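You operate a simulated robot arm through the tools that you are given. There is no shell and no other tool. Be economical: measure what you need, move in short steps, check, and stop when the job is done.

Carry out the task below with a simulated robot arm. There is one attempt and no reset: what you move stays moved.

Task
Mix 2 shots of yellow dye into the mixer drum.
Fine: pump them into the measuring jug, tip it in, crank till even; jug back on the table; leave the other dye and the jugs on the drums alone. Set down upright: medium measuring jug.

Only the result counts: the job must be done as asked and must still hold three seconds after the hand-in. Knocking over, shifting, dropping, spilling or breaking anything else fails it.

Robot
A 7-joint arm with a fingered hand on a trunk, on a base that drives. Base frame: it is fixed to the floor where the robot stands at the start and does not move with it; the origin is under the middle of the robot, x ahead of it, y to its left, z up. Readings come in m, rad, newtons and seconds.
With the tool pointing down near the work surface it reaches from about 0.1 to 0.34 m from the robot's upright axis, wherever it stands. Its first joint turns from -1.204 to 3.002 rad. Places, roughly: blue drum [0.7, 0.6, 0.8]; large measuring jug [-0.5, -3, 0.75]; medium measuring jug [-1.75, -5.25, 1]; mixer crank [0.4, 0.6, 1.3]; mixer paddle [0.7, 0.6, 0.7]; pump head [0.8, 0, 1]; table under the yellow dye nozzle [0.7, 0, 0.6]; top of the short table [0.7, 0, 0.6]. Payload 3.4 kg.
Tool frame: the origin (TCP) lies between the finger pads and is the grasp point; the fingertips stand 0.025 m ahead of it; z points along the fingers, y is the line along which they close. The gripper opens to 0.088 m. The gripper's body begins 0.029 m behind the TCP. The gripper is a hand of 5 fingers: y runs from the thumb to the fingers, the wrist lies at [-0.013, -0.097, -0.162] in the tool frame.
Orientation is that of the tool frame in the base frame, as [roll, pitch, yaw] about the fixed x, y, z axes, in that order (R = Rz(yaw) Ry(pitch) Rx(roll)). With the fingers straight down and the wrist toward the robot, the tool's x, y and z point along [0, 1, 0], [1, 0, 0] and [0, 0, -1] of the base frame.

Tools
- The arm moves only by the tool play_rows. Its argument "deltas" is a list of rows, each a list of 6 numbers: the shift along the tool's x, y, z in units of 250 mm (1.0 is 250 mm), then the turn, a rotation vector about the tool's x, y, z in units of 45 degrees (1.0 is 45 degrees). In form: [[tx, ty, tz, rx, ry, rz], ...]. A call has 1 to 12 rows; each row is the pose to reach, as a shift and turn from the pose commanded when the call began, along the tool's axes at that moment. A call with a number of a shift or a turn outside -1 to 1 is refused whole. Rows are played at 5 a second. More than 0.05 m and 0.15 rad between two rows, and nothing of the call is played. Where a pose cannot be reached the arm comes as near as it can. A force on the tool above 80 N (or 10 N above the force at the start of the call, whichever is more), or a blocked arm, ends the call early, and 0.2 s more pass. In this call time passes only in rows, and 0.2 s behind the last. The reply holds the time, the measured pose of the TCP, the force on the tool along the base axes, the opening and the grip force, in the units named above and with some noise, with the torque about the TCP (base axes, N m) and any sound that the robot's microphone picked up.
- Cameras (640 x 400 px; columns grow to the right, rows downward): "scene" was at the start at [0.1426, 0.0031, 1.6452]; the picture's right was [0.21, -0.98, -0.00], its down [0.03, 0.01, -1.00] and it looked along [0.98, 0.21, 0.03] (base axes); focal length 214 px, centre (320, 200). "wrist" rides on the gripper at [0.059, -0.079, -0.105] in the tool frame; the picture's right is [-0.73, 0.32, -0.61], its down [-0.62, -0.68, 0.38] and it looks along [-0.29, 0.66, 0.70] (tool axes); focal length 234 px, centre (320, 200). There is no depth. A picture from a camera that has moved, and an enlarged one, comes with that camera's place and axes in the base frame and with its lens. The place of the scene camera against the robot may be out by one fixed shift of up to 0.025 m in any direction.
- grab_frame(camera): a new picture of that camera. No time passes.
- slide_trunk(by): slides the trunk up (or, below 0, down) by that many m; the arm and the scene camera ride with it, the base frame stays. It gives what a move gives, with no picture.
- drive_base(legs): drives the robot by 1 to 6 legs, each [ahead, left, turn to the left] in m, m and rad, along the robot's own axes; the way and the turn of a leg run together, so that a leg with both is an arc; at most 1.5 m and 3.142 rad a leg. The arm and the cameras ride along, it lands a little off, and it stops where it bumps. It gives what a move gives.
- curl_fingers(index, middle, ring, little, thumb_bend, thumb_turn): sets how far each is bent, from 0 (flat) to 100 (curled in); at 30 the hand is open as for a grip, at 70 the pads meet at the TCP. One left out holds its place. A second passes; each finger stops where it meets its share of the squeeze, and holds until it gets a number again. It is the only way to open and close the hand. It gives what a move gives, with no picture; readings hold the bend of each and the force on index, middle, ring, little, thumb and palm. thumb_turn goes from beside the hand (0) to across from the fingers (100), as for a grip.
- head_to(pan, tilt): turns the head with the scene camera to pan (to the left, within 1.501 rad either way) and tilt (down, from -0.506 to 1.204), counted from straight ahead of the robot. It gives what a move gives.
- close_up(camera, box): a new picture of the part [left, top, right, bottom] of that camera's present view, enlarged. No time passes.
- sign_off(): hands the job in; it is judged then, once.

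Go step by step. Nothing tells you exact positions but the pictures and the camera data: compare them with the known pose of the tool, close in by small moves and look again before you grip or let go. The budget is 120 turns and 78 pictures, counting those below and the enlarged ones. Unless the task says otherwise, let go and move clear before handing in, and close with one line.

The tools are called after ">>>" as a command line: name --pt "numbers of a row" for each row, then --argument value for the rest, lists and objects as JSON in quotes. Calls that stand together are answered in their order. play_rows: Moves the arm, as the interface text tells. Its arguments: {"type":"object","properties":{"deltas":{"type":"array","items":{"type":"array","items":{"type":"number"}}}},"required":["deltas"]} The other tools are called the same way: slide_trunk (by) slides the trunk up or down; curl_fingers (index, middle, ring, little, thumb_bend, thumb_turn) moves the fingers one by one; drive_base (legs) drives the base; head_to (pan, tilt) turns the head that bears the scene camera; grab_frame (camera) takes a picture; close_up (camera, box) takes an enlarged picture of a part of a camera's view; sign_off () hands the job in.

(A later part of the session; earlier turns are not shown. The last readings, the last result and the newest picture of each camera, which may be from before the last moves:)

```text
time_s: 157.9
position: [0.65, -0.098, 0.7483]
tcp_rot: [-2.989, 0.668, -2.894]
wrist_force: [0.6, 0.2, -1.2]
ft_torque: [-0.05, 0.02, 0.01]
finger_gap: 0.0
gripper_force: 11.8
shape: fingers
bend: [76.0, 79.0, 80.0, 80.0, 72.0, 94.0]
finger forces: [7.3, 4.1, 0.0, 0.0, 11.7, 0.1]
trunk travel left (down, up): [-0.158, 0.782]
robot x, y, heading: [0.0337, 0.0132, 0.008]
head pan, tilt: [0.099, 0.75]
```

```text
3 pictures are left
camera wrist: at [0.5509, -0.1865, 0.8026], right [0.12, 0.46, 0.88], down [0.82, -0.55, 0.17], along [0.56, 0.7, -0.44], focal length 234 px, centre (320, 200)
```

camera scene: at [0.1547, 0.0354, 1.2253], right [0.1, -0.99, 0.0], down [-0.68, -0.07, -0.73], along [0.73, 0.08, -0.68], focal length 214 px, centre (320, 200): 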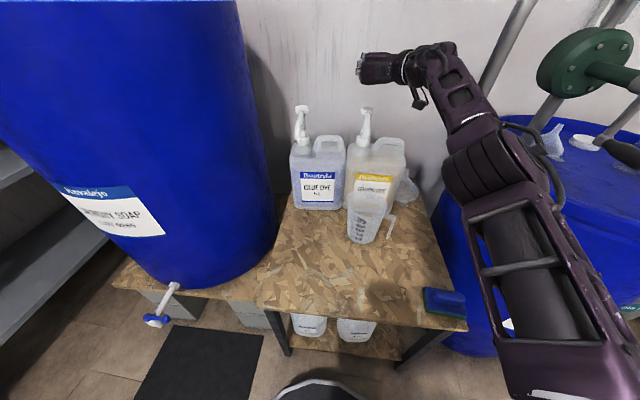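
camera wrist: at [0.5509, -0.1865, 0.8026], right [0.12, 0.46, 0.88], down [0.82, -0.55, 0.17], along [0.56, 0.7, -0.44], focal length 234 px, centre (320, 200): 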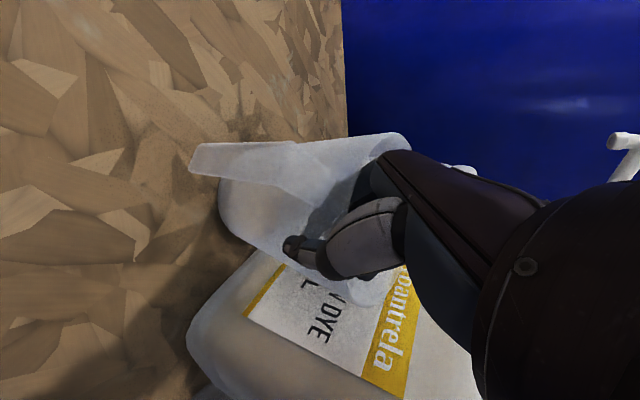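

The jug is pinched firmly, thumb outside. Lift slightly, pull out from under the nozzle, then raise high.

>>> slide_trunk --by 0.02

>>> drive_base --legs '[[-0.1, 0, 0], [-0.1, 0, 0]]'

>>> slide_trunk --by 0.3

>>> slide_trunk --by 0.39

```text
time_s: 158.6
position: [0.6508, -0.0976, 0.7688]
tcp_rot: [-2.99, 0.667, -2.894]
wrist_force: [-1.0, 0.3, -1.1]
ft_torque: [-0.05, 0.02, -0.02]
finger_gap: 0.0001
gripper_force: 11.6
shape: fingers
bend: [76.0, 79.0, 80.0, 80.0, 72.0, 94.0]
finger forces: [7.1, 4.2, 0.0, 0.1, 11.6, 0.1]
trunk travel left (down, up): [-0.178, 0.762]
robot x, y, heading: [0.0342, 0.0128, 0.003]
head pan, tilt: [0.099, 0.75]
```

```text
time_s: 160.5
position: [0.4488, -0.0967, 0.7678]
tcp_rot: [-2.989, 0.669, -2.893]
wrist_force: [0.0, -0.2, -2.5]
ft_torque: [-0.03, 0.0, -0.03]
finger_gap: 0.0
gripper_force: 11.0
shape: fingers
bend: [76.0, 79.0, 80.0, 80.0, 72.0, 94.0]
finger forces: [7.3, 4.1, 0.0, 0.1, 11.7, 0.1]
trunk travel left (down, up): [-0.178, 0.762]
robot x, y, heading: [-0.1667, 0.0086, 0.01]
head pan, tilt: [0.099, 0.75]
```

```text
time_s: 163.5
position: [0.4505, -0.098, 1.0677]
tcp_rot: [-2.988, 0.669, -2.892]
wrist_force: [-0.2, 0.1, -2.3]
ft_torque: [-0.09, 0.04, -0.04]
finger_gap: 0.0
gripper_force: 11.5
shape: fingers
bend: [76.0, 79.0, 80.0, 80.0, 72.0, 94.0]
finger forces: [7.3, 4.2, 0.0, 0.1, 11.6, 0.0]
trunk travel left (down, up): [-0.478, 0.462]
robot x, y, heading: [-0.1647, 0.0163, 0.01]
head pan, tilt: [0.099, 0.75]
```

```text
time_s: 167.2
position: [0.4498, -0.0986, 1.4583]
tcp_rot: [-2.987, 0.668, -2.891]
wrist_force: [0.8, 0.7, -1.6]
ft_torque: [-0.08, 0.01, 0.0]
finger_gap: 0.0
gripper_force: 11.7
shape: fingers
bend: [76.0, 79.0, 80.0, 80.0, 72.0, 94.0]
finger forces: [7.3, 4.3, 0.0, 0.1, 11.8, 0.0]
trunk travel left (down, up): [-0.868, 0.072]
robot x, y, heading: [-0.1644, 0.0126, 0.009]
head pan, tilt: [0.099, 0.75]
```

Weight rose to ≈2 N (vs ≈1.2 N empty), so the dye is in. Drive left and forward so the jug is above the drum's right half.

>>> drive_base --legs '[[0, 0.24, 0], [0, 0.24, 0], [0.165, 0, 0]]'

>>> head_to --pan 0.1 --tilt 0.5

>>> grab_frame --camera "scene"

```text
time_s: 171.4
position: [0.604, 0.3811, 1.46]
tcp_rot: [-2.986, 0.671, -2.891]
wrist_force: [-0.1, -1.4, -1.6]
ft_torque: [-0.06, 0.05, 0.01]
finger_gap: 0.0
gripper_force: 11.6
shape: fingers
bend: [77.0, 79.0, 80.0, 80.0, 72.0, 94.0]
finger forces: [7.2, 4.3, 0.0, 0.0, 11.9, 0.1]
trunk travel left (down, up): [-0.868, 0.072]
robot x, y, heading: [0.0019, 0.4936, 0.006]
head pan, tilt: [0.099, 0.75]
```

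```text
time_s: 172.2
position: [0.6268, 0.3811, 1.4469]
tcp_rot: [-2.993, 0.655, -2.9]
wrist_force: [1.2, 0.1, -1.4]
ft_torque: [-0.05, 0.04, -0.02]
finger_gap: 0.0001
gripper_force: 11.6
shape: fingers
bend: [77.0, 79.0, 80.0, 80.0, 72.0, 94.0]
finger forces: [8.0, 3.9, 0.0, 0.0, 12.1, 0.1]
trunk travel left (down, up): [-0.868, 0.072]
robot x, y, heading: [-0.0022, 0.4911, 0.006]
head pan, tilt: [0.099, 0.499]
```

```text
2 pictures are left
camera scene: at [0.1256, 0.4852, 1.6189], right [0.11, -0.99, 0.0], down [-0.47, -0.05, -0.88], along [0.88, 0.09, -0.47], focal length 214 px, centre (320, 200)
```

scene: 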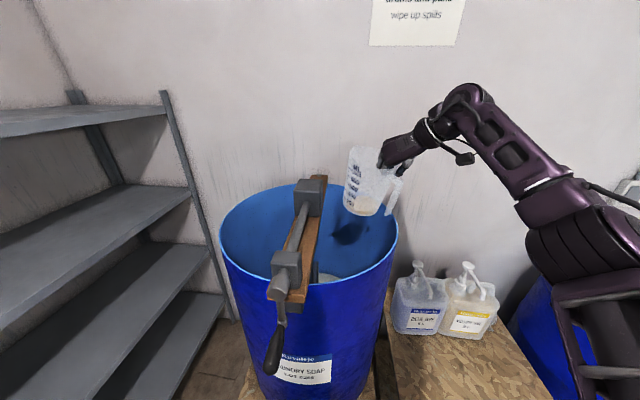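

Excellent view: yellow dye visible at the jug's bottom, jug above the drum's right half; crank hub ≈ (0.39, 0.61, 1.30), handle ≈ x 0.31–0.38, z 1.21. Now tip the jug by pitching the hand up.

>>> play_rows --pt "0 0 0 0 -0.12 0" --pt "0 0 0 0 -0.24 0" --pt "0 0 0 0 -0.36 0" --pt "0 0 0 0 -0.48 0" --pt "0 0 0 0 -0.6 0" --pt "0 0 0 0 -0.72 0" --pt "0 0 0 0 -0.84 0" --pt "0 0 0 0 -0.96 0"

>>> play_rows --pt "0 0 0 0 -0.12 0" --pt "0 0 0 0 -0.24 0" --pt "0 0 0 0 -0.36 0" --pt "0 0 0 0 -0.48 0" --pt "0 0 0 0 -0.6 0" --pt "0 0 0 0 -0.72 0" --pt "0 0 0 0 -0.84 0" --pt "0 0 0 0 -0.96 0"

```text
time_s: 174.0
position: [0.627, 0.3834, 1.4481]
tcp_rot: [-2.476, 1.377, -2.331]
wrist_force: [-0.6, -1.2, -2.6]
ft_torque: [-0.11, 0.04, -0.01]
finger_gap: 0.0001
gripper_force: 13.0
shape: fingers
bend: [78.0, 79.0, 80.0, 80.0, 72.0, 94.0]
finger forces: [8.1, 4.6, 0.0, 0.0, 13.2, 0.0]
trunk travel left (down, up): [-0.868, 0.072]
robot x, y, heading: [-0.0017, 0.489, 0.004]
head pan, tilt: [0.099, 0.499]
```

```text
time_s: 175.8
position: [0.6259, 0.3848, 1.451]
tcp_rot: [-0.209, 0.961, -0.017]
wrist_force: [0.1, -0.1, -1.3]
ft_torque: [-0.09, 0.04, -0.02]
finger_gap: 0.0
gripper_force: 13.8
shape: fingers
bend: [78.0, 79.0, 80.0, 80.0, 72.0, 94.0]
finger forces: [9.8, 3.8, 0.1, 0.1, 13.6, 0.0]
trunk travel left (down, up): [-0.868, 0.072]
robot x, y, heading: [-0.0015, 0.4924, 0.006]
head pan, tilt: [0.099, 0.499]
```

The weight fell back toward 1.3 N, so it is pouring. Tip a bit further to drain.

>>> play_rows --pt "0 0 0 0 -0.12 0" --pt "0 0 0 0 -0.24 0" --pt "0 0 0 0 -0.36 0" --pt "0 0 0 0 -0.48 0" --pt "0 0 0 0 -0.6 0" --pt "0 0 0 0 -0.6 0" --pt "0 0 0 0 -0.6 0" --pt "0 0 0 0 -0.6 0" --pt "0 0 0 0 -0.6 0" --pt "0 0 0 0 -0.6 0"

>>> close_up --camera "scene" --box '[200, 100, 480, 380]'

```text
time_s: 178.0
position: [0.6253, 0.3843, 1.4503]
tcp_rot: [-0.136, 0.496, 0.091]
wrist_force: [-0.9, -0.7, -2.2]
ft_torque: [-0.07, 0.01, -0.02]
finger_gap: 0.0
gripper_force: 14.2
shape: fingers
bend: [78.0, 79.0, 80.0, 80.0, 72.0, 94.0]
finger forces: [10.5, 3.4, 0.0, 0.1, 14.0, 0.5]
trunk travel left (down, up): [-0.868, 0.072]
robot x, y, heading: [0.0038, 0.4901, 0.01]
head pan, tilt: [0.099, 0.499]
```

```text
1.43 times, centred on (340, 240) of scene
camera zoom: at [0.123, 0.487, 1.6191], right [0.11, -0.99, 0.0], down [-0.46, -0.05, -0.88], along [0.88, 0.09, -0.47], focal length 306 px, centre (291, 143)
```

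zoom: 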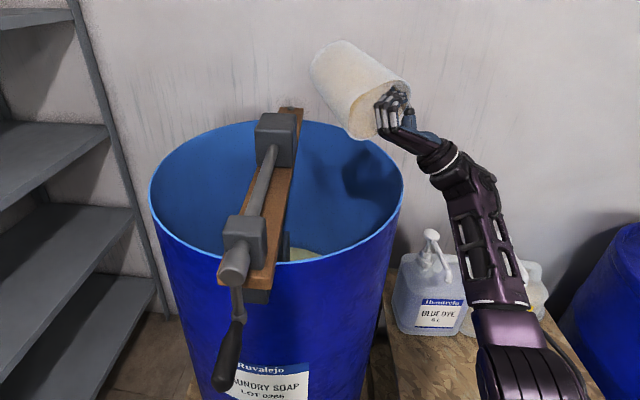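

Poured out inside the drum (opening down over it, yellow in the drum). Un-tip, then bring the jug back over the table.

>>> play_rows --pt "0 0 0 0 0.16 0" --pt "0 0 0 0 0.32 0" --pt "0 0 0 0 0.48 0" --pt "0 0 0 0 0.64 0" --pt "0 0 0 0 0.8 0" --pt "0 0 0 0 0.96 0"

>>> play_rows --pt "0 0 0 0 0.16 0" --pt "0 0 0 0 0.32 0" --pt "0 0 0 0 0.48 0" --pt "0 0 0 0 0.64 0" --pt "0 0 0 0 0.8 0" --pt "0 0 0 0 0.96 0"

>>> play_rows --pt "0 0 0 0 0.16 0" --pt "0 0 0 0 0.32 0" --pt "0 0 0 0 0.48 0" --pt "0 0 0 0 0.6 0"

>>> drive_base --legs '[[-0.165, 0, 0], [0, -0.24, 0], [0, -0.24, 0]]'

```text
time_s: 179.4
position: [0.6239, 0.3851, 1.4492]
tcp_rot: [-0.361, 1.238, -0.191]
wrist_force: [0.3, -0.4, -0.9]
ft_torque: [-0.07, 0.07, -0.02]
finger_gap: 0.0003
gripper_force: 12.4
shape: fingers
bend: [78.0, 80.0, 80.0, 80.0, 72.0, 94.0]
finger forces: [8.5, 3.9, 0.0, 0.0, 12.9, 0.4]
trunk travel left (down, up): [-0.868, 0.072]
robot x, y, heading: [0.0009, 0.4913, 0.006]
head pan, tilt: [0.099, 0.499]
```

```text
time_s: 180.8
position: [0.6265, 0.3843, 1.4477]
tcp_rot: [-2.87, 1.113, -2.747]
wrist_force: [-0.5, -0.2, -0.8]
ft_torque: [-0.06, 0.05, 0.01]
finger_gap: 0.0001
gripper_force: 11.0
shape: fingers
bend: [79.0, 80.0, 80.0, 80.0, 72.0, 94.0]
finger forces: [7.9, 3.0, 0.0, 0.1, 11.2, 0.1]
trunk travel left (down, up): [-0.868, 0.072]
robot x, y, heading: [-0.0003, 0.497, 0.004]
head pan, tilt: [0.099, 0.499]
```

```text
time_s: 181.8
position: [0.6255, 0.3831, 1.4476]
tcp_rot: [-2.993, 0.655, -2.897]
wrist_force: [-0.2, -0.3, -1.3]
ft_torque: [-0.08, -0.02, -0.02]
finger_gap: 0.0001
gripper_force: 10.9
shape: fingers
bend: [79.0, 80.0, 80.0, 80.0, 72.0, 94.0]
finger forces: [8.6, 1.9, 0.0, 0.1, 10.9, 0.0]
trunk travel left (down, up): [-0.868, 0.072]
robot x, y, heading: [-0.0024, 0.4941, 0.01]
head pan, tilt: [0.099, 0.499]
```

```text
time_s: 186.0
position: [0.4707, -0.0922, 1.4481]
tcp_rot: [-2.991, 0.654, -2.891]
wrist_force: [-0.1, 0.0, -0.4]
ft_torque: [-0.08, -0.03, -0.03]
finger_gap: 0.0
gripper_force: 10.7
shape: fingers
bend: [79.0, 80.0, 80.0, 80.0, 72.0, 94.0]
finger forces: [8.9, 1.9, 0.1, 0.0, 11.1, 0.0]
trunk travel left (down, up): [-0.868, 0.072]
robot x, y, heading: [-0.1604, 0.0095, 0.013]
head pan, tilt: [0.099, 0.499]
```

Empty now (≈0.9 N), and torque suggests the jug hangs close to upright. Lower to the table.

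>>> slide_trunk --by -0.4

>>> slide_trunk --by -0.27

>>> slide_trunk --by -0.012

```text
time_s: 189.8
position: [0.4706, -0.0941, 1.0476]
tcp_rot: [-2.99, 0.656, -2.891]
wrist_force: [0.0, -0.3, -0.4]
ft_torque: [-0.06, -0.03, 0.02]
finger_gap: 0.0
gripper_force: 10.5
shape: fingers
bend: [79.0, 80.0, 80.0, 80.0, 72.0, 94.0]
finger forces: [9.0, 2.0, 0.0, 0.1, 11.0, 0.1]
trunk travel left (down, up): [-0.468, 0.472]
robot x, y, heading: [-0.1597, 0.0174, 0.011]
head pan, tilt: [0.099, 0.499]
```

```text
time_s: 192.6
position: [0.4688, -0.0946, 0.7776]
tcp_rot: [-2.989, 0.653, -2.889]
wrist_force: [-0.5, 0.1, -0.9]
ft_torque: [-0.07, 0.02, 0.0]
finger_gap: 0.0
gripper_force: 10.9
shape: fingers
bend: [79.0, 80.0, 80.0, 80.0, 72.0, 94.0]
finger forces: [9.0, 1.9, 0.0, 0.0, 11.1, 0.1]
trunk travel left (down, up): [-0.198, 0.742]
robot x, y, heading: [-0.1575, 0.0127, 0.01]
head pan, tilt: [0.099, 0.499]
```

```text
time_s: 193.2
position: [0.4693, -0.0942, 0.766]
tcp_rot: [-2.988, 0.653, -2.891]
wrist_force: [0.4, -0.9, -1.9]
ft_torque: [-0.03, 0.05, 0.01]
finger_gap: 0.0
gripper_force: 11.0
shape: fingers
bend: [79.0, 80.0, 80.0, 80.0, 72.0, 94.0]
finger forces: [8.9, 1.9, 0.1, 0.0, 11.1, 0.0]
trunk travel left (down, up): [-0.186, 0.754]
robot x, y, heading: [-0.1599, 0.0137, 0.012]
head pan, tilt: [0.099, 0.499]
```

Continue down in small steps until the table takes the weight.

>>> slide_trunk --by -0.007

>>> slide_trunk --by -0.007

>>> slide_trunk --by -0.006

```text
time_s: 193.7
position: [0.4694, -0.0938, 0.7592]
tcp_rot: [-2.99, 0.655, -2.89]
wrist_force: [-0.1, 0.0, 0.0]
ft_torque: [-0.08, -0.01, 0.04]
finger_gap: 0.0001
gripper_force: 10.3
shape: fingers
bend: [79.0, 80.0, 80.0, 80.0, 72.0, 94.0]
finger forces: [8.9, 1.9, 0.0, 0.1, 11.1, 0.0]
trunk travel left (down, up): [-0.179, 0.761]
robot x, y, heading: [-0.1595, 0.0145, 0.01]
head pan, tilt: [0.099, 0.499]
```

```text
time_s: 194.3
position: [0.4699, -0.0934, 0.7514]
tcp_rot: [-2.99, 0.655, -2.889]
wrist_force: [0.8, -0.4, -0.5]
ft_torque: [-0.02, -0.04, 0.01]
finger_gap: 0.0001
gripper_force: 10.6
shape: fingers
bend: [79.0, 80.0, 80.0, 80.0, 72.0, 94.0]
finger forces: [8.9, 1.9, 0.0, 0.0, 11.1, 0.1]
trunk travel left (down, up): [-0.172, 0.768]
robot x, y, heading: [-0.1619, 0.0119, 0.013]
head pan, tilt: [0.099, 0.499]
```

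```text
time_s: 194.8
position: [0.4699, -0.0943, 0.7464]
tcp_rot: [-2.989, 0.655, -2.888]
wrist_force: [-0.2, -0.4, -0.8]
ft_torque: [0.01, 0.01, 0.01]
finger_gap: 0.0
gripper_force: 10.7
shape: fingers
bend: [79.0, 80.0, 80.0, 80.0, 72.0, 94.0]
finger forces: [8.9, 1.9, 0.1, 0.1, 11.1, 0.0]
trunk travel left (down, up): [-0.166, 0.774]
robot x, y, heading: [-0.1619, 0.0113, 0.012]
head pan, tilt: [0.099, 0.499]
```

The table now carries it. Release in two stages and rise clear.

>>> curl_fingers --index 64 --middle 64 --ring 64 --little 64 --thumb_bend 64

>>> curl_fingers --index 48 --middle 48 --ring 48 --little 48 --thumb_bend 48

>>> slide_trunk --by 0.05

>>> slide_trunk --by 0.25

```text
time_s: 195.8
position: [0.4691, -0.0931, 0.747]
tcp_rot: [-2.99, 0.653, -2.89]
wrist_force: [0.5, -0.9, -0.5]
ft_torque: [-0.02, 0.02, -0.03]
finger_gap: 0.0115
gripper_force: 0.5
shape: fingers
bend: [64.0, 64.0, 64.0, 64.0, 64.0, 97.0]
finger forces: [0.2, 0.0, 0.0, 0.0, 0.0, 0.1]
trunk travel left (down, up): [-0.166, 0.774]
robot x, y, heading: [-0.1601, 0.0159, 0.014]
head pan, tilt: [0.099, 0.499]
```

```text
time_s: 196.8
position: [0.4699, -0.0951, 0.746]
tcp_rot: [-2.989, 0.655, -2.89]
wrist_force: [0.1, 0.6, 0.4]
ft_torque: [-0.01, 0.0, -0.01]
finger_gap: 0.0453
gripper_force: 0.5
shape: fingers
bend: [48.0, 48.0, 48.0, 48.0, 48.0, 97.0]
finger forces: [0.4, 0.1, 0.0, 0.1, 0.1, 0.1]
trunk travel left (down, up): [-0.166, 0.774]
robot x, y, heading: [-0.1604, 0.0123, 0.011]
head pan, tilt: [0.099, 0.499]
```

```text
time_s: 197.8
position: [0.4696, -0.0954, 0.7965]
tcp_rot: [-2.992, 0.655, -2.891]
wrist_force: [-0.7, -0.3, -0.6]
ft_torque: [0.01, -0.01, 0.01]
finger_gap: 0.0454
gripper_force: 0.1
shape: fingers
bend: [48.0, 48.0, 48.0, 48.0, 48.0, 97.0]
finger forces: [0.0, 0.0, 0.0, 0.1, 0.0, 0.0]
trunk travel left (down, up): [-0.216, 0.724]
robot x, y, heading: [-0.1601, 0.0127, 0.008]
head pan, tilt: [0.099, 0.499]
```

```text
time_s: 200.3
position: [0.4688, -0.0945, 1.0454]
tcp_rot: [-2.99, 0.653, -2.89]
wrist_force: [-0.1, 0.2, -1.1]
ft_torque: [0.0, 0.03, 0.0]
finger_gap: 0.0455
gripper_force: 0.1
shape: fingers
bend: [48.0, 48.0, 48.0, 48.0, 48.0, 97.0]
finger forces: [0.1, 0.1, 0.0, 0.0, 0.0, 0.0]
trunk travel left (down, up): [-0.466, 0.474]
robot x, y, heading: [-0.1632, 0.014, 0.013]
head pan, tilt: [0.099, 0.499]
```

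Now the crank. Level the hand (fingers ahead), open it, and raise to handle height.

>>> play_rows --pt "0 0 0 0 -0.17 0" --pt "0 0 0 0 -0.34 0" --pt "0 0 0 0 -0.51 0" --pt "0 0 0 0 -0.68 0" --pt "0 0 0 0 -0.84 0" --pt "0 0 0 0 -1.0 0"

>>> play_rows --pt "0 0 0 0 -0.15 0"

>>> curl_fingers --index 30 --middle 30 --ring 30 --little 30 --thumb_bend 30

>>> slide_trunk --by 0.17

```text
time_s: 201.7
position: [0.4692, -0.0938, 1.0451]
tcp_rot: [-2.371, 1.402, -2.22]
wrist_force: [0.3, 0.0, 0.6]
ft_torque: [-0.03, -0.03, -0.01]
finger_gap: 0.0455
gripper_force: 0.0
shape: fingers
bend: [48.0, 48.0, 48.0, 48.0, 48.0, 97.0]
finger forces: [0.1, 0.1, 0.0, 0.1, 0.0, 0.1]
trunk travel left (down, up): [-0.466, 0.474]
robot x, y, heading: [-0.1618, 0.0114, 0.01]
head pan, tilt: [0.099, 0.499]
```

```text
time_s: 202.1
position: [0.4698, -0.0939, 1.0462]
tcp_rot: [-1.613, 1.453, -1.456]
wrist_force: [0.5, -0.4, -0.5]
ft_torque: [0.02, -0.02, -0.03]
finger_gap: 0.0455
gripper_force: 0.1
shape: fingers
bend: [48.0, 48.0, 48.0, 48.0, 48.0, 97.0]
finger forces: [0.1, 0.0, 0.0, 0.1, 0.0, 0.0]
trunk travel left (down, up): [-0.466, 0.474]
robot x, y, heading: [-0.1605, 0.0146, 0.012]
head pan, tilt: [0.099, 0.499]
```

```text
time_s: 203.1
position: [0.4695, -0.0947, 1.0461]
tcp_rot: [-1.633, 1.451, -1.474]
wrist_force: [-0.2, -0.4, 0.3]
ft_torque: [0.02, 0.01, 0.01]
finger_gap: 0.0844
gripper_force: 0.0
shape: fingers
bend: [30.0, 30.0, 30.0, 30.0, 30.0, 97.0]
finger forces: [0.0, 0.0, 0.0, 0.0, 0.0, 0.1]
trunk travel left (down, up): [-0.466, 0.474]
robot x, y, heading: [-0.1618, 0.0116, 0.014]
head pan, tilt: [0.099, 0.499]
```

```text
time_s: 205.1
position: [0.4693, -0.0936, 1.2162]
tcp_rot: [-1.641, 1.453, -1.484]
wrist_force: [0.2, -0.4, -0.5]
ft_torque: [-0.04, 0.01, 0.03]
finger_gap: 0.0842
gripper_force: 0.0
shape: fingers
bend: [30.0, 30.0, 30.0, 30.0, 30.0, 97.0]
finger forces: [0.1, 0.0, 0.0, 0.0, 0.1, 0.0]
trunk travel left (down, up): [-0.636, 0.304]
robot x, y, heading: [-0.1599, 0.0137, 0.016]
head pan, tilt: [0.099, 0.499]
```

Hand is level at z 1.216. Shift the arm to a central position and test a full crank circle (radius 0.085) in free air.

>>> play_rows --pt "-0.012 0.11 -0.07 0 0 0" --pt "-0.025 0.22 -0.15 0 0 0" --pt "-0.038 0.33 -0.22 0 0 0" --pt "-0.05 0.449 -0.293 0 0 0"

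>>> play_rows --pt "-0.0652 0.1614 0.0262 0 0 0" --pt "-0.2032 0.2689 0.0446 0 0 0" --pt "-0.3774 0.2938 0.0503 0 0 0" --pt "-0.5409 0.2291 0.0418 0 0 0" --pt "-0.6499 0.0926 0.0214 0 0 0" --pt "-0.6752 -0.0796 -0.0054 0 0 0" --pt "-0.6101 -0.241 -0.0316 0 0 0" --pt "-0.472 -0.3485 -0.05 0 0 0" --pt "-0.2978 -0.3733 -0.0557 0 0 0" --pt "-0.1344 -0.3087 -0.0473 0 0 0" --pt "-0.0254 -0.1721 -0.0269 0 0 0" --pt "0 0 0 0 0 0"

```text
time_s: 206.1
position: [0.3774, 0.0066, 1.2153]
tcp_rot: [-1.622, 1.452, -1.464]
wrist_force: [0.1, 0.1, -0.2]
ft_torque: [-0.01, -0.04, -0.01]
finger_gap: 0.0844
gripper_force: 0.2
shape: fingers
bend: [30.0, 30.0, 30.0, 30.0, 30.0, 97.0]
finger forces: [0.1, 0.1, 0.1, 0.1, 0.0, 0.1]
trunk travel left (down, up): [-0.636, 0.304]
robot x, y, heading: [-0.1615, 0.0141, 0.014]
head pan, tilt: [0.099, 0.499]
```

```text
time_s: 208.7
position: [0.3809, 0.0079, 1.2144]
tcp_rot: [-1.627, 1.45, -1.469]
wrist_force: [0.2, 0.3, 0.2]
ft_torque: [-0.01, 0.0, 0.0]
finger_gap: 0.0842
gripper_force: 0.1
shape: fingers
bend: [30.0, 30.0, 30.0, 30.0, 30.0, 97.0]
finger forces: [0.0, 0.0, 0.1, 0.0, 0.0, 0.1]
trunk travel left (down, up): [-0.636, 0.304]
robot x, y, heading: [-0.1626, 0.0115, 0.011]
head pan, tilt: [0.099, 0.499]
```

The full circle works. Drive to face the crank, aim the head so both crank and table are visible, and use the last picture to check.

>>> drive_base --legs '[[-0.14, 0, 0], [0, 0.3, 0], [0, 0.3, 0]]'

>>> head_to --pan -0.25 --tilt 0.5

>>> grab_frame --camera "scene"

```text
time_s: 213.3
position: [0.2344, 0.6025, 1.215]
tcp_rot: [-1.638, 1.45, -1.483]
wrist_force: [0.3, -0.9, 0.0]
ft_torque: [0.03, 0.0, 0.0]
finger_gap: 0.0848
gripper_force: 0.0
shape: fingers
bend: [30.0, 30.0, 30.0, 30.0, 30.0, 97.0]
finger forces: [0.0, 0.0, 0.1, 0.0, 0.0, 0.0]
trunk travel left (down, up): [-0.636, 0.304]
robot x, y, heading: [-0.3063, 0.6113, 0.012]
head pan, tilt: [0.099, 0.499]
```

```text
time_s: 214.1
position: [0.2345, 0.6011, 1.2156]
tcp_rot: [-1.634, 1.451, -1.48]
wrist_force: [0.2, 0.2, 0.2]
ft_torque: [0.0, -0.01, -0.01]
finger_gap: 0.0846
gripper_force: 0.0
shape: fingers
bend: [30.0, 30.0, 30.0, 30.0, 30.0, 97.0]
finger forces: [0.0, 0.0, 0.0, 0.0, 0.0, 0.0]
trunk travel left (down, up): [-0.636, 0.304]
robot x, y, heading: [-0.3091, 0.6074, 0.007]
head pan, tilt: [-0.25, 0.499]
```

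```text
0 pictures are left
camera scene: at [-0.1628, 0.5748, 1.3834], right [-0.24, -0.97, 0.0], down [-0.46, 0.11, -0.88], along [0.85, -0.21, -0.48], focal length 214 px, centre (320, 200)
```

scene: 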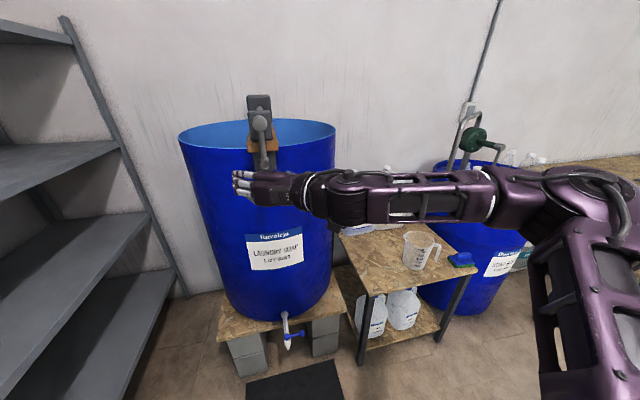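

The jug stands upright on the table. The handle lies right ahead of the open hand; advance 0.10 m around it with the arm and close.

>>> play_rows --pt "0.001 -0.015 0.1 0 0 0" --pt "0.002 -0.031 0.2 0 0 0" --pt "0.003 -0.047 0.3 0 0 0" --pt "0.004 -0.062 0.395 0 0 0"

>>> curl_fingers --index 75 --middle 75 --ring 75 --little 75 --thumb_bend 75

```text
time_s: 215.1
position: [0.3305, 0.6017, 1.217]
tcp_rot: [-1.617, 1.45, -1.462]
wrist_force: [-4.1, 1.7, -1.8]
ft_torque: [0.02, -0.12, -0.09]
finger_gap: 0.0845
gripper_force: 1.5
shape: fingers
bend: [30.0, 30.0, 30.0, 30.0, 30.0, 97.0]
finger forces: [0.0, 0.0, 0.0, 0.0, 0.1, 3.5]
trunk travel left (down, up): [-0.636, 0.304]
robot x, y, heading: [-0.3081, 0.6124, 0.011]
head pan, tilt: [-0.25, 0.499]
```

```text
time_s: 216.1
position: [0.3312, 0.6038, 1.2179]
tcp_rot: [-1.598, 1.451, -1.441]
wrist_force: [-4.3, 2.0, 3.2]
ft_torque: [0.0, -0.13, -0.04]
finger_gap: 0.0157
gripper_force: 19.9
shape: fingers
bend: [71.0, 67.0, 75.0, 75.0, 62.0, 96.0]
finger forces: [7.3, 7.6, 0.0, 0.1, 12.0, 12.5]
trunk travel left (down, up): [-0.636, 0.304]
robot x, y, heading: [-0.3097, 0.6122, 0.011]
head pan, tilt: [-0.25, 0.499]
```

Handle gripped (palm, thumb, index and middle all loaded). Crank one revolution.

>>> play_rows --pt "-0.0652 0.1614 0.012 0 0 0" --pt "-0.2032 0.2689 0.03 0 0 0" --pt "-0.3774 0.2938 0.035 0 0 0" --pt "-0.5409 0.2291 0.027 0 0 0" --pt "-0.6499 0.0926 0.006 0 0 0" --pt "-0.6752 -0.0796 -0.02 0 0 0" --pt "-0.6101 -0.241 -0.047 0 0 0" --pt "-0.472 -0.3485 -0.065 0 0 0" --pt "-0.2978 -0.3733 -0.071 0 0 0" --pt "-0.1344 -0.3087 -0.062 0 0 0" --pt "-0.0254 -0.1721 -0.042 0 0 0" --pt "0 0 -0.015 0 0 0"

```text
time_s: 218.7
position: [0.3314, 0.6024, 1.2096]
tcp_rot: [-1.719, 1.448, -1.56]
wrist_force: [-0.2, -4.3, -16.6]
ft_torque: [0.21, -0.03, 0.1]
finger_gap: 0.0
gripper_force: 12.6
shape: fingers
bend: [75.0, 73.0, 75.0, 75.0, 71.0, 90.0]
finger forces: [3.5, 3.3, 0.0, 0.0, 18.3, 0.0]
trunk travel left (down, up): [-0.636, 0.304]
robot x, y, heading: [-0.3029, 0.6118, 0.008]
head pan, tilt: [-0.25, 0.499]
```

The force pattern changed, so I check step by step: a quarter turn and read forces.

>>> play_rows --pt "-0.0652 0.1614 0.0262 0 0 0" --pt "-0.2032 0.2689 0.0446 0 0 0" --pt "-0.3774 0.2938 0.0503 0 0 0"

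```text
time_s: 219.5
position: [0.3298, 0.6946, 1.3045]
tcp_rot: [-1.588, 1.449, -1.432]
wrist_force: [1.9, 13.0, 2.7]
ft_torque: [-0.16, -0.08, 0.2]
finger_gap: 0.0
gripper_force: 14.9
shape: fingers
bend: [74.0, 64.0, 74.0, 75.0, 73.0, 94.0]
finger forces: [5.1, 8.4, 10.3, 0.0, 5.8, 0.4]
trunk travel left (down, up): [-0.636, 0.304]
robot x, y, heading: [-0.3055, 0.6105, 0.008]
head pan, tilt: [-0.25, 0.499]
```

The fingers still carry the handle (it moved to the 90° position). Next quarter.

>>> play_rows --pt "-0.1635 -0.0646 -0.0085 0 0 0" --pt "-0.2724 -0.2012 -0.029 0 0 0" --pt "-0.2978 -0.3733 -0.0557 0 0 0"

```text
time_s: 220.3
position: [0.331, 0.5946, 1.3862]
tcp_rot: [-1.642, 1.455, -1.491]
wrist_force: [-2.6, -0.1, -3.1]
ft_torque: [0.0, 0.0, 0.05]
finger_gap: 0.0003
gripper_force: 10.7
shape: fingers
bend: [74.0, 72.0, 74.0, 75.0, 72.0, 93.0]
finger forces: [3.5, 4.6, 5.7, 0.1, 8.5, 0.0]
trunk travel left (down, up): [-0.636, 0.304]
robot x, y, heading: [-0.3041, 0.6106, 0.005]
head pan, tilt: [-0.25, 0.499]
```

Continue a third quarter and read again.

>>> play_rows --pt "0.0652 -0.1615 -0.0262 0 0 0" --pt "0.2032 -0.2689 -0.0446 0 0 0" --pt "0.3774 -0.2937 -0.0503 0 0 0"

>>> play_rows --pt "0.1635 0.0646 0.0085 0 0 0" --pt "0.2724 0.2012 0.029 0 0 0" --pt "0.2978 0.3733 0.0557 0 0 0"

```text
time_s: 221.1
position: [0.3318, 0.5196, 1.298]
tcp_rot: [-1.668, 1.447, -1.51]
wrist_force: [-3.3, 7.6, -3.9]
ft_torque: [-0.1, -0.01, 0.12]
finger_gap: 0.0001
gripper_force: 6.7
shape: fingers
bend: [74.0, 72.0, 74.0, 75.0, 73.0, 94.0]
finger forces: [0.0, 5.4, 5.0, 0.0, 3.8, 0.1]
trunk travel left (down, up): [-0.636, 0.304]
robot x, y, heading: [-0.3082, 0.6101, 0.004]
head pan, tilt: [-0.25, 0.499]
```

```text
time_s: 221.9
position: [0.332, 0.6027, 1.2129]
tcp_rot: [-1.623, 1.449, -1.472]
wrist_force: [-0.3, -0.4, -0.4]
ft_torque: [0.02, 0.02, 0.01]
finger_gap: 0.0
gripper_force: 0.0
shape: fingers
bend: [74.0, 74.0, 75.0, 75.0, 72.0, 95.0]
finger forces: [0.0, 0.0, 0.0, 0.0, 0.0, 0.0]
trunk travel left (down, up): [-0.636, 0.304]
robot x, y, heading: [-0.3072, 0.61, 0.003]
head pan, tilt: [-0.25, 0.499]
```

The handle slipped out in the last quarter (forces are zero now). From the readings the true circle is centred at y 0.610, z 1.297, r ≈ 0.089. I retreat, open and re-catch the handle near where it slipped (y≈0.54, z≈1.25).

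>>> play_rows --pt "-0.001 0.015 -0.1 0 0 0" --pt "-0.002 0.031 -0.2 0 0 0" --pt "-0.003 0.047 -0.3 0 0 0" --pt "-0.004 0.062 -0.395 0 0 0"

>>> curl_fingers --index 30 --middle 30 --ring 30 --little 30 --thumb_bend 30

>>> play_rows --pt "-0.05 -0.13 -0.02 0 0 0" --pt "-0.12 -0.243 -0.037 0 0 0"

>>> play_rows --pt "0.001 -0.015 0.1 0 0 0" --pt "0.002 -0.031 0.2 0 0 0" --pt "0.003 -0.047 0.3 0 0 0" --pt "0.004 -0.062 0.385 0 0 0"

>>> curl_fingers --index 75 --middle 75 --ring 75 --little 75 --thumb_bend 75

```text
time_s: 222.9
position: [0.2296, 0.6017, 1.2155]
tcp_rot: [-1.617, 1.451, -1.464]
wrist_force: [0.7, 0.1, 0.0]
ft_torque: [0.01, -0.02, 0.0]
finger_gap: 0.0
gripper_force: 0.1
shape: fingers
bend: [74.0, 74.0, 75.0, 75.0, 72.0, 95.0]
finger forces: [0.1, 0.1, 0.1, 0.0, 0.0, 0.0]
trunk travel left (down, up): [-0.636, 0.304]
robot x, y, heading: [-0.3063, 0.6094, 0.004]
head pan, tilt: [-0.25, 0.499]
```

```text
time_s: 223.9
position: [0.2295, 0.6028, 1.2149]
tcp_rot: [-1.616, 1.452, -1.462]
wrist_force: [0.0, -0.3, -0.1]
ft_torque: [0.01, 0.0, 0.0]
finger_gap: 0.0847
gripper_force: 0.0
shape: fingers
bend: [30.0, 30.0, 30.0, 30.0, 30.0, 97.0]
finger forces: [0.1, 0.1, 0.1, 0.0, 0.0, 0.0]
trunk travel left (down, up): [-0.636, 0.304]
robot x, y, heading: [-0.3077, 0.6119, 0.012]
head pan, tilt: [-0.25, 0.499]
```

```text
time_s: 224.5
position: [0.23, 0.543, 1.2522]
tcp_rot: [-1.633, 1.45, -1.477]
wrist_force: [-1.2, -0.4, 0.1]
ft_torque: [-0.05, 0.0, 0.0]
finger_gap: 0.0846
gripper_force: 0.0
shape: fingers
bend: [30.0, 30.0, 30.0, 30.0, 30.0, 97.0]
finger forces: [0.0, 0.1, 0.0, 0.0, 0.1, 0.0]
trunk travel left (down, up): [-0.636, 0.304]
robot x, y, heading: [-0.3061, 0.615, 0.01]
head pan, tilt: [-0.25, 0.499]
```

```text
time_s: 225.5
position: [0.3291, 0.5413, 1.2509]
tcp_rot: [-1.632, 1.453, -1.476]
wrist_force: [0.0, 0.2, 0.4]
ft_torque: [0.04, -0.04, -0.02]
finger_gap: 0.0841
gripper_force: 0.1
shape: fingers
bend: [30.0, 30.0, 30.0, 30.0, 30.0, 97.0]
finger forces: [0.1, 0.0, 0.0, 0.1, 0.1, 0.0]
trunk travel left (down, up): [-0.636, 0.304]
robot x, y, heading: [-0.3065, 0.6153, 0.01]
head pan, tilt: [-0.25, 0.499]
```

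```text
time_s: 226.5
position: [0.3264, 0.5418, 1.2524]
tcp_rot: [-1.621, 1.452, -1.466]
wrist_force: [0.5, 0.1, -0.2]
ft_torque: [0.01, 0.01, -0.01]
finger_gap: 0.0004
gripper_force: 0.1
shape: fingers
bend: [74.0, 75.0, 75.0, 75.0, 72.0, 97.0]
finger forces: [0.0, 0.1, 0.0, 0.0, 0.0, 0.1]
trunk travel left (down, up): [-0.636, 0.304]
robot x, y, heading: [-0.308, 0.6154, 0.014]
head pan, tilt: [-0.25, 0.499]
```

Not there; it probably stayed near the 270° position (y≈0.52, z≈1.30). Try there.

>>> play_rows --pt "-0.001 0.015 -0.1 0 0 0" --pt "-0.002 0.031 -0.2 0 0 0" --pt "-0.003 0.047 -0.3 0 0 0" --pt "-0.004 0.062 -0.395 0 0 0"

>>> curl_fingers --index 30 --middle 30 --ring 30 --little 30 --thumb_bend 30

>>> play_rows --pt "-0.105 -0.052 -0.007 0 0 0" --pt "-0.209 -0.104 -0.014 0 0 0"

>>> play_rows --pt "0.001 -0.015 0.1 0 0 0" --pt "0.002 -0.031 0.2 0 0 0" --pt "0.003 -0.047 0.3 0 0 0" --pt "0.004 -0.062 0.4 0 0 0"

>>> curl_fingers --index 75 --middle 75 --ring 75 --little 75 --thumb_bend 75

```text
time_s: 227.5
position: [0.2269, 0.5426, 1.2527]
tcp_rot: [-1.629, 1.451, -1.473]
wrist_force: [-0.3, 0.5, 0.4]
ft_torque: [0.01, -0.01, 0.0]
finger_gap: 0.0003
gripper_force: 0.1
shape: fingers
bend: [74.0, 75.0, 75.0, 75.0, 72.0, 97.0]
finger forces: [0.0, 0.0, 0.0, 0.0, 0.0, 0.0]
trunk travel left (down, up): [-0.636, 0.304]
robot x, y, heading: [-0.3045, 0.6107, 0.006]
head pan, tilt: [-0.25, 0.499]
```

```text
time_s: 228.5
position: [0.2276, 0.5443, 1.2519]
tcp_rot: [-1.637, 1.451, -1.482]
wrist_force: [0.8, -0.8, 0.5]
ft_torque: [-0.03, -0.01, 0.02]
finger_gap: 0.0844
gripper_force: 0.1
shape: fingers
bend: [30.0, 30.0, 30.0, 30.0, 30.0, 97.0]
finger forces: [0.0, 0.1, 0.1, 0.0, 0.1, 0.0]
trunk travel left (down, up): [-0.636, 0.304]
robot x, y, heading: [-0.3056, 0.6105, 0.004]
head pan, tilt: [-0.25, 0.499]
```

```text
time_s: 229.1
position: [0.2268, 0.5231, 1.3087]
tcp_rot: [-1.619, 1.451, -1.465]
wrist_force: [0.2, 0.6, 1.0]
ft_torque: [-0.01, -0.03, 0.02]
finger_gap: 0.0845
gripper_force: 0.0
shape: fingers
bend: [30.0, 30.0, 30.0, 30.0, 30.0, 97.0]
finger forces: [0.0, 0.0, 0.0, 0.0, 0.0, 0.0]
trunk travel left (down, up): [-0.636, 0.304]
robot x, y, heading: [-0.307, 0.611, 0.006]
head pan, tilt: [-0.25, 0.499]
```

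```text
time_s: 230.1
position: [0.3295, 0.5236, 1.3081]
tcp_rot: [-1.633, 1.452, -1.481]
wrist_force: [0.1, -0.6, -0.2]
ft_torque: [0.01, 0.0, 0.01]
finger_gap: 0.0848
gripper_force: 0.1
shape: fingers
bend: [30.0, 30.0, 30.0, 30.0, 30.0, 97.0]
finger forces: [0.0, 0.1, 0.0, 0.1, 0.7, 0.1]
trunk travel left (down, up): [-0.636, 0.304]
robot x, y, heading: [-0.3075, 0.6102, 0.009]
head pan, tilt: [-0.25, 0.499]
```

```text
time_s: 231.1
position: [0.3305, 0.5199, 1.3079]
tcp_rot: [-1.641, 1.454, -1.488]
wrist_force: [5.5, -7.2, 1.5]
ft_torque: [-0.07, -0.06, -0.1]
finger_gap: 0.0148
gripper_force: 9.6
shape: fingers
bend: [73.0, 75.0, 75.0, 75.0, 60.0, 98.0]
finger forces: [5.3, 0.0, 0.0, 0.0, 13.5, 0.0]
trunk travel left (down, up): [-0.636, 0.304]
robot x, y, heading: [-0.3047, 0.6123, 0.007]
head pan, tilt: [-0.25, 0.499]
```

Caught it, but only with index and thumb (the handle sits low and right in the hand). Re-centre: open, lower 0.025, right 0.01, close firmly.

>>> curl_fingers --index 40 --middle 40 --ring 40 --little 40 --thumb_bend 40

>>> play_rows --pt "0.05 -0.04 0.01 0 0 0" --pt "0.105 -0.04 0.015 0 0 0"

>>> curl_fingers --index 85 --middle 85 --ring 85 --little 85 --thumb_bend 85

```text
time_s: 232.1
position: [0.3278, 0.5248, 1.3107]
tcp_rot: [-1.627, 1.452, -1.472]
wrist_force: [0.5, -0.1, -0.3]
ft_torque: [-0.01, 0.02, -0.02]
finger_gap: 0.0633
gripper_force: 0.1
shape: fingers
bend: [40.0, 40.0, 40.0, 40.0, 40.0, 98.0]
finger forces: [0.0, 0.1, 0.1, 0.0, 0.2, 0.0]
trunk travel left (down, up): [-0.636, 0.304]
robot x, y, heading: [-0.3095, 0.6167, 0.009]
head pan, tilt: [-0.25, 0.499]
```

```text
time_s: 232.7
position: [0.3318, 0.5113, 1.2852]
tcp_rot: [-1.609, 1.452, -1.452]
wrist_force: [-6.5, 2.6, 2.4]
ft_torque: [-0.02, 0.1, -0.04]
finger_gap: 0.0638
gripper_force: 3.2
shape: fingers
bend: [40.0, 40.0, 40.0, 40.0, 40.0, 98.0]
finger forces: [0.1, 0.0, 0.1, 0.0, 0.0, 6.0]
trunk travel left (down, up): [-0.636, 0.304]
robot x, y, heading: [-0.3062, 0.6111, 0.007]
head pan, tilt: [-0.25, 0.499]
```

```text
time_s: 233.7
position: [0.3339, 0.5164, 1.2857]
tcp_rot: [-1.645, 1.447, -1.489]
wrist_force: [-1.1, 13.3, 3.1]
ft_torque: [-0.11, -0.15, 0.15]
finger_gap: 0.0001
gripper_force: 15.6
shape: fingers
bend: [75.0, 67.0, 72.0, 85.0, 77.0, 94.0]
finger forces: [0.0, 8.5, 10.5, 0.1, 5.7, 6.8]
trunk travel left (down, up): [-0.636, 0.304]
robot x, y, heading: [-0.3057, 0.612, 0.011]
head pan, tilt: [-0.25, 0.499]
```

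Now middle, ring, thumb and palm hold it, index and little caging it. One revolution about the corrected centre.

>>> play_rows --pt "0.1189 0.1011 0.0147 0 0 0" --pt "0.2331 0.2444 0.036 0 0 0" --pt "0.2595 0.4245 0.0643 0 0 0" --pt "0.1914 0.5936 0.0916 0 0 0" --pt "0.0467 0.7062 0.1109 0 0 0" --pt "-0.1357 0.7321 0.1169 0 0 0" --pt "-0.3068 0.6646 0.1081 0 0 0" --pt "-0.4211 0.5214 0.0867 0 0 0" --pt "-0.4475 0.3412 0.0586 0 0 0" --pt "-0.3794 0.1722 0.0311 0 0 0" --pt "-0.2346 0.0595 0.0119 0 0 0" --pt "-0.0524 0.0336 0.0058 0 0 0"

```text
time_s: 236.3
position: [0.3354, 0.5201, 1.2934]
tcp_rot: [-1.629, 1.45, -1.474]
wrist_force: [-0.1, -0.3, -0.8]
ft_torque: [0.0, -0.01, 0.02]
finger_gap: 0.0001
gripper_force: 0.0
shape: fingers
bend: [77.0, 74.0, 75.0, 85.0, 79.0, 93.0]
finger forces: [0.1, 0.0, 0.1, 0.0, 0.0, 0.2]
trunk travel left (down, up): [-0.636, 0.304]
robot x, y, heading: [-0.307, 0.6109, 0.009]
head pan, tilt: [-0.25, 0.499]
```

The handle slipped out again, so squeezing it end-on isn't secure. First I locate the handle by sweeping the closed fist forward along its circle in 30° steps.

>>> play_rows --pt "0.1712 0.0675 0.0088 0 0 0"

>>> play_rows --pt "0.1142 0.1432 0.0214 0 0 0"

>>> play_rows --pt "0.0265 0.1802 0.0282 0 0 0"

>>> play_rows --pt "-0.0681 0.169 0.0274 0 0 0"

>>> play_rows --pt "-0.1448 0.1126 0.0193 0 0 0"

>>> play_rows --pt "-0.1824 0.0259 0.006 0 0 0"

```text
time_s: 236.7
position: [0.3359, 0.5328, 1.2455]
tcp_rot: [-1.661, 1.448, -1.506]
wrist_force: [-0.2, -0.5, 0.1]
ft_torque: [0.01, 0.0, -0.01]
finger_gap: 0.0001
gripper_force: 0.1
shape: fingers
bend: [77.0, 74.0, 75.0, 85.0, 80.0, 93.0]
finger forces: [0.1, 0.0, 0.0, 0.0, 0.1, 0.0]
trunk travel left (down, up): [-0.636, 0.304]
robot x, y, heading: [-0.3095, 0.6123, 0.009]
head pan, tilt: [-0.25, 0.499]
```

```text
time_s: 237.1
position: [0.3379, 0.5655, 1.2145]
tcp_rot: [-1.626, 1.451, -1.47]
wrist_force: [-0.4, -3.8, 0.5]
ft_torque: [0.02, 0.03, 0.09]
finger_gap: 0.0
gripper_force: 1.2
shape: fingers
bend: [78.0, 74.0, 75.0, 85.0, 81.0, 93.0]
finger forces: [0.1, 3.6, 0.0, 0.0, 0.1, 0.1]
trunk travel left (down, up): [-0.636, 0.304]
robot x, y, heading: [-0.3018, 0.6143, 0.005]
head pan, tilt: [-0.25, 0.499]
```

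```text
time_s: 237.5
position: [0.3361, 0.6143, 1.2033]
tcp_rot: [-1.65, 1.447, -1.495]
wrist_force: [-0.4, -2.0, -2.1]
ft_torque: [0.0, -0.02, 0.02]
finger_gap: 0.0
gripper_force: 1.2
shape: fingers
bend: [78.0, 74.0, 75.0, 85.0, 81.0, 93.0]
finger forces: [0.0, 0.0, 2.8, 0.0, 0.1, 0.1]
trunk travel left (down, up): [-0.636, 0.304]
robot x, y, heading: [-0.3039, 0.6111, 0.009]
head pan, tilt: [-0.25, 0.499]
```

```text
time_s: 237.9
position: [0.3357, 0.6567, 1.2148]
tcp_rot: [-1.652, 1.448, -1.496]
wrist_force: [0.3, -2.1, -3.6]
ft_torque: [0.02, -0.08, 0.08]
finger_gap: 0.0
gripper_force: 1.9
shape: fingers
bend: [78.0, 74.0, 75.0, 85.0, 81.0, 93.0]
finger forces: [0.0, 0.1, 0.0, 3.7, 0.1, 0.0]
trunk travel left (down, up): [-0.636, 0.304]
robot x, y, heading: [-0.3076, 0.6097, 0.009]
head pan, tilt: [-0.25, 0.499]
```

```text
time_s: 238.3
position: [0.3316, 0.6918, 1.2481]
tcp_rot: [-1.612, 1.449, -1.454]
wrist_force: [-0.9, 0.0, -0.4]
ft_torque: [-0.01, 0.0, -0.04]
finger_gap: 0.0
gripper_force: 0.0
shape: fingers
bend: [78.0, 74.0, 75.0, 85.0, 81.0, 93.0]
finger forces: [0.0, 0.0, 0.0, 0.0, 0.0, 0.0]
trunk travel left (down, up): [-0.636, 0.304]
robot x, y, heading: [-0.3084, 0.6111, 0.009]
head pan, tilt: [-0.25, 0.499]
```

```text
time_s: 238.7
position: [0.3319, 0.7033, 1.2924]
tcp_rot: [-1.598, 1.451, -1.444]
wrist_force: [-0.5, 0.2, 0.4]
ft_torque: [0.0, -0.03, -0.04]
finger_gap: 0.0
gripper_force: 0.5
shape: fingers
bend: [78.0, 74.0, 75.0, 85.0, 81.0, 93.0]
finger forces: [0.0, 0.0, 0.0, 0.6, 0.1, 0.1]
trunk travel left (down, up): [-0.636, 0.304]
robot x, y, heading: [-0.3031, 0.6109, 0.01]
head pan, tilt: [-0.25, 0.499]
```

The fist pushes the handle along its circle with just ~3 N – the handle can only move along the circle, so sweeping the fist around cranks it reliably. Run full revolutions by pushing.

>>> play_rows --pt "-0.1712 -0.0676 -0.0088 0 0 0" --pt "-0.2853 -0.2107 -0.0302 0 0 0" --pt "-0.3118 -0.3909 -0.0584 0 0 0" --pt "-0.2436 -0.56 -0.0858 0 0 0" --pt "-0.0991 -0.6725 -0.105 0 0 0" --pt "0.0833 -0.6985 -0.1111 0 0 0"

>>> play_rows --pt "0.1712 0.0676 0.0088 0 0 0" --pt "0.2853 0.2107 0.0302 0 0 0" --pt "0.3118 0.3909 0.0584 0 0 0" --pt "0.2436 0.56 0.0858 0 0 0" --pt "0.0991 0.6725 0.105 0 0 0" --pt "-0.0833 0.6985 0.1111 0 0 0"

>>> play_rows --pt "-0.1712 -0.0676 -0.0088 0 0 0" --pt "-0.2853 -0.2107 -0.0302 0 0 0" --pt "-0.3118 -0.3909 -0.0584 0 0 0"

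>>> play_rows --pt "0.0681 -0.169 -0.0274 0 0 0" --pt "0.2129 -0.2816 -0.0467 0 0 0" --pt "0.3953 -0.3075 -0.0527 0 0 0"

```text
time_s: 240.1
position: [0.3336, 0.5237, 1.2948]
tcp_rot: [-1.633, 1.446, -1.475]
wrist_force: [-6.3, 10.1, -5.2]
ft_torque: [-0.06, -0.18, 0.09]
finger_gap: 0.0
gripper_force: 8.7
shape: fingers
bend: [78.0, 73.0, 74.0, 85.0, 81.0, 92.0]
finger forces: [0.1, 4.5, 6.4, 0.5, 5.5, 0.1]
trunk travel left (down, up): [-0.636, 0.304]
robot x, y, heading: [-0.3057, 0.6122, 0.009]
head pan, tilt: [-0.25, 0.499]
```

```text
time_s: 241.5
position: [0.3339, 0.6989, 1.2966]
tcp_rot: [-1.603, 1.452, -1.45]
wrist_force: [0.2, 1.1, -0.1]
ft_torque: [-0.02, 0.01, 0.04]
finger_gap: 0.0
gripper_force: 0.1
shape: fingers
bend: [78.0, 74.0, 75.0, 85.0, 81.0, 93.0]
finger forces: [0.0, 0.0, 0.0, 0.0, 0.0, 0.1]
trunk travel left (down, up): [-0.636, 0.304]
robot x, y, heading: [-0.3063, 0.6121, 0.011]
head pan, tilt: [-0.25, 0.499]
```

```text
time_s: 242.3
position: [0.335, 0.6073, 1.384]
tcp_rot: [-1.634, 1.454, -1.479]
wrist_force: [0.3, -0.2, -0.4]
ft_torque: [-0.01, -0.02, 0.03]
finger_gap: 0.0001
gripper_force: 0.1
shape: fingers
bend: [78.0, 74.0, 75.0, 85.0, 81.0, 93.0]
finger forces: [0.1, 0.1, 0.0, 0.0, 0.0, 0.0]
trunk travel left (down, up): [-0.636, 0.304]
robot x, y, heading: [-0.3027, 0.6119, 0.01]
head pan, tilt: [-0.25, 0.499]
```

```text
time_s: 243.1
position: [0.3338, 0.5209, 1.2931]
tcp_rot: [-1.627, 1.453, -1.472]
wrist_force: [1.4, -0.8, -0.4]
ft_torque: [-0.01, 0.05, 0.0]
finger_gap: 0.0002
gripper_force: 0.0
shape: fingers
bend: [78.0, 74.0, 75.0, 85.0, 81.0, 93.0]
finger forces: [0.1, 0.0, 0.1, 0.0, 0.0, 0.0]
trunk travel left (down, up): [-0.636, 0.304]
robot x, y, heading: [-0.3076, 0.6125, 0.013]
head pan, tilt: [-0.25, 0.499]
```

The handle rolls along the fingers as it turns and slips out after ~1.5 turns in one direction; alternating direction will keep it in. First locate it again with small forward steps.

>>> play_rows --pt "0.1712 0.0675 0.0088 0 0 0"

>>> play_rows --pt "0.1142 0.1432 0.0214 0 0 0"

```text
time_s: 243.5
position: [0.333, 0.5316, 1.2481]
tcp_rot: [-1.646, 1.449, -1.491]
wrist_force: [0.0, -0.5, -0.2]
ft_torque: [-0.02, 0.02, 0.04]
finger_gap: 0.0
gripper_force: 0.0
shape: fingers
bend: [78.0, 74.0, 75.0, 85.0, 81.0, 93.0]
finger forces: [0.0, 0.1, 0.0, 0.1, 0.0, 0.0]
trunk travel left (down, up): [-0.636, 0.304]
robot x, y, heading: [-0.306, 0.6117, 0.007]
head pan, tilt: [-0.25, 0.499]
```

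```text
time_s: 243.9
position: [0.3336, 0.5672, 1.2159]
tcp_rot: [-1.64, 1.45, -1.486]
wrist_force: [-0.7, -2.7, 0.6]
ft_torque: [0.05, -0.02, 0.07]
finger_gap: 0.0
gripper_force: 1.7
shape: fingers
bend: [78.0, 74.0, 75.0, 85.0, 81.0, 93.0]
finger forces: [0.0, 3.7, 0.0, 0.0, 0.0, 0.1]
trunk travel left (down, up): [-0.636, 0.304]
robot x, y, heading: [-0.3077, 0.6107, 0.01]
head pan, tilt: [-0.25, 0.499]
```

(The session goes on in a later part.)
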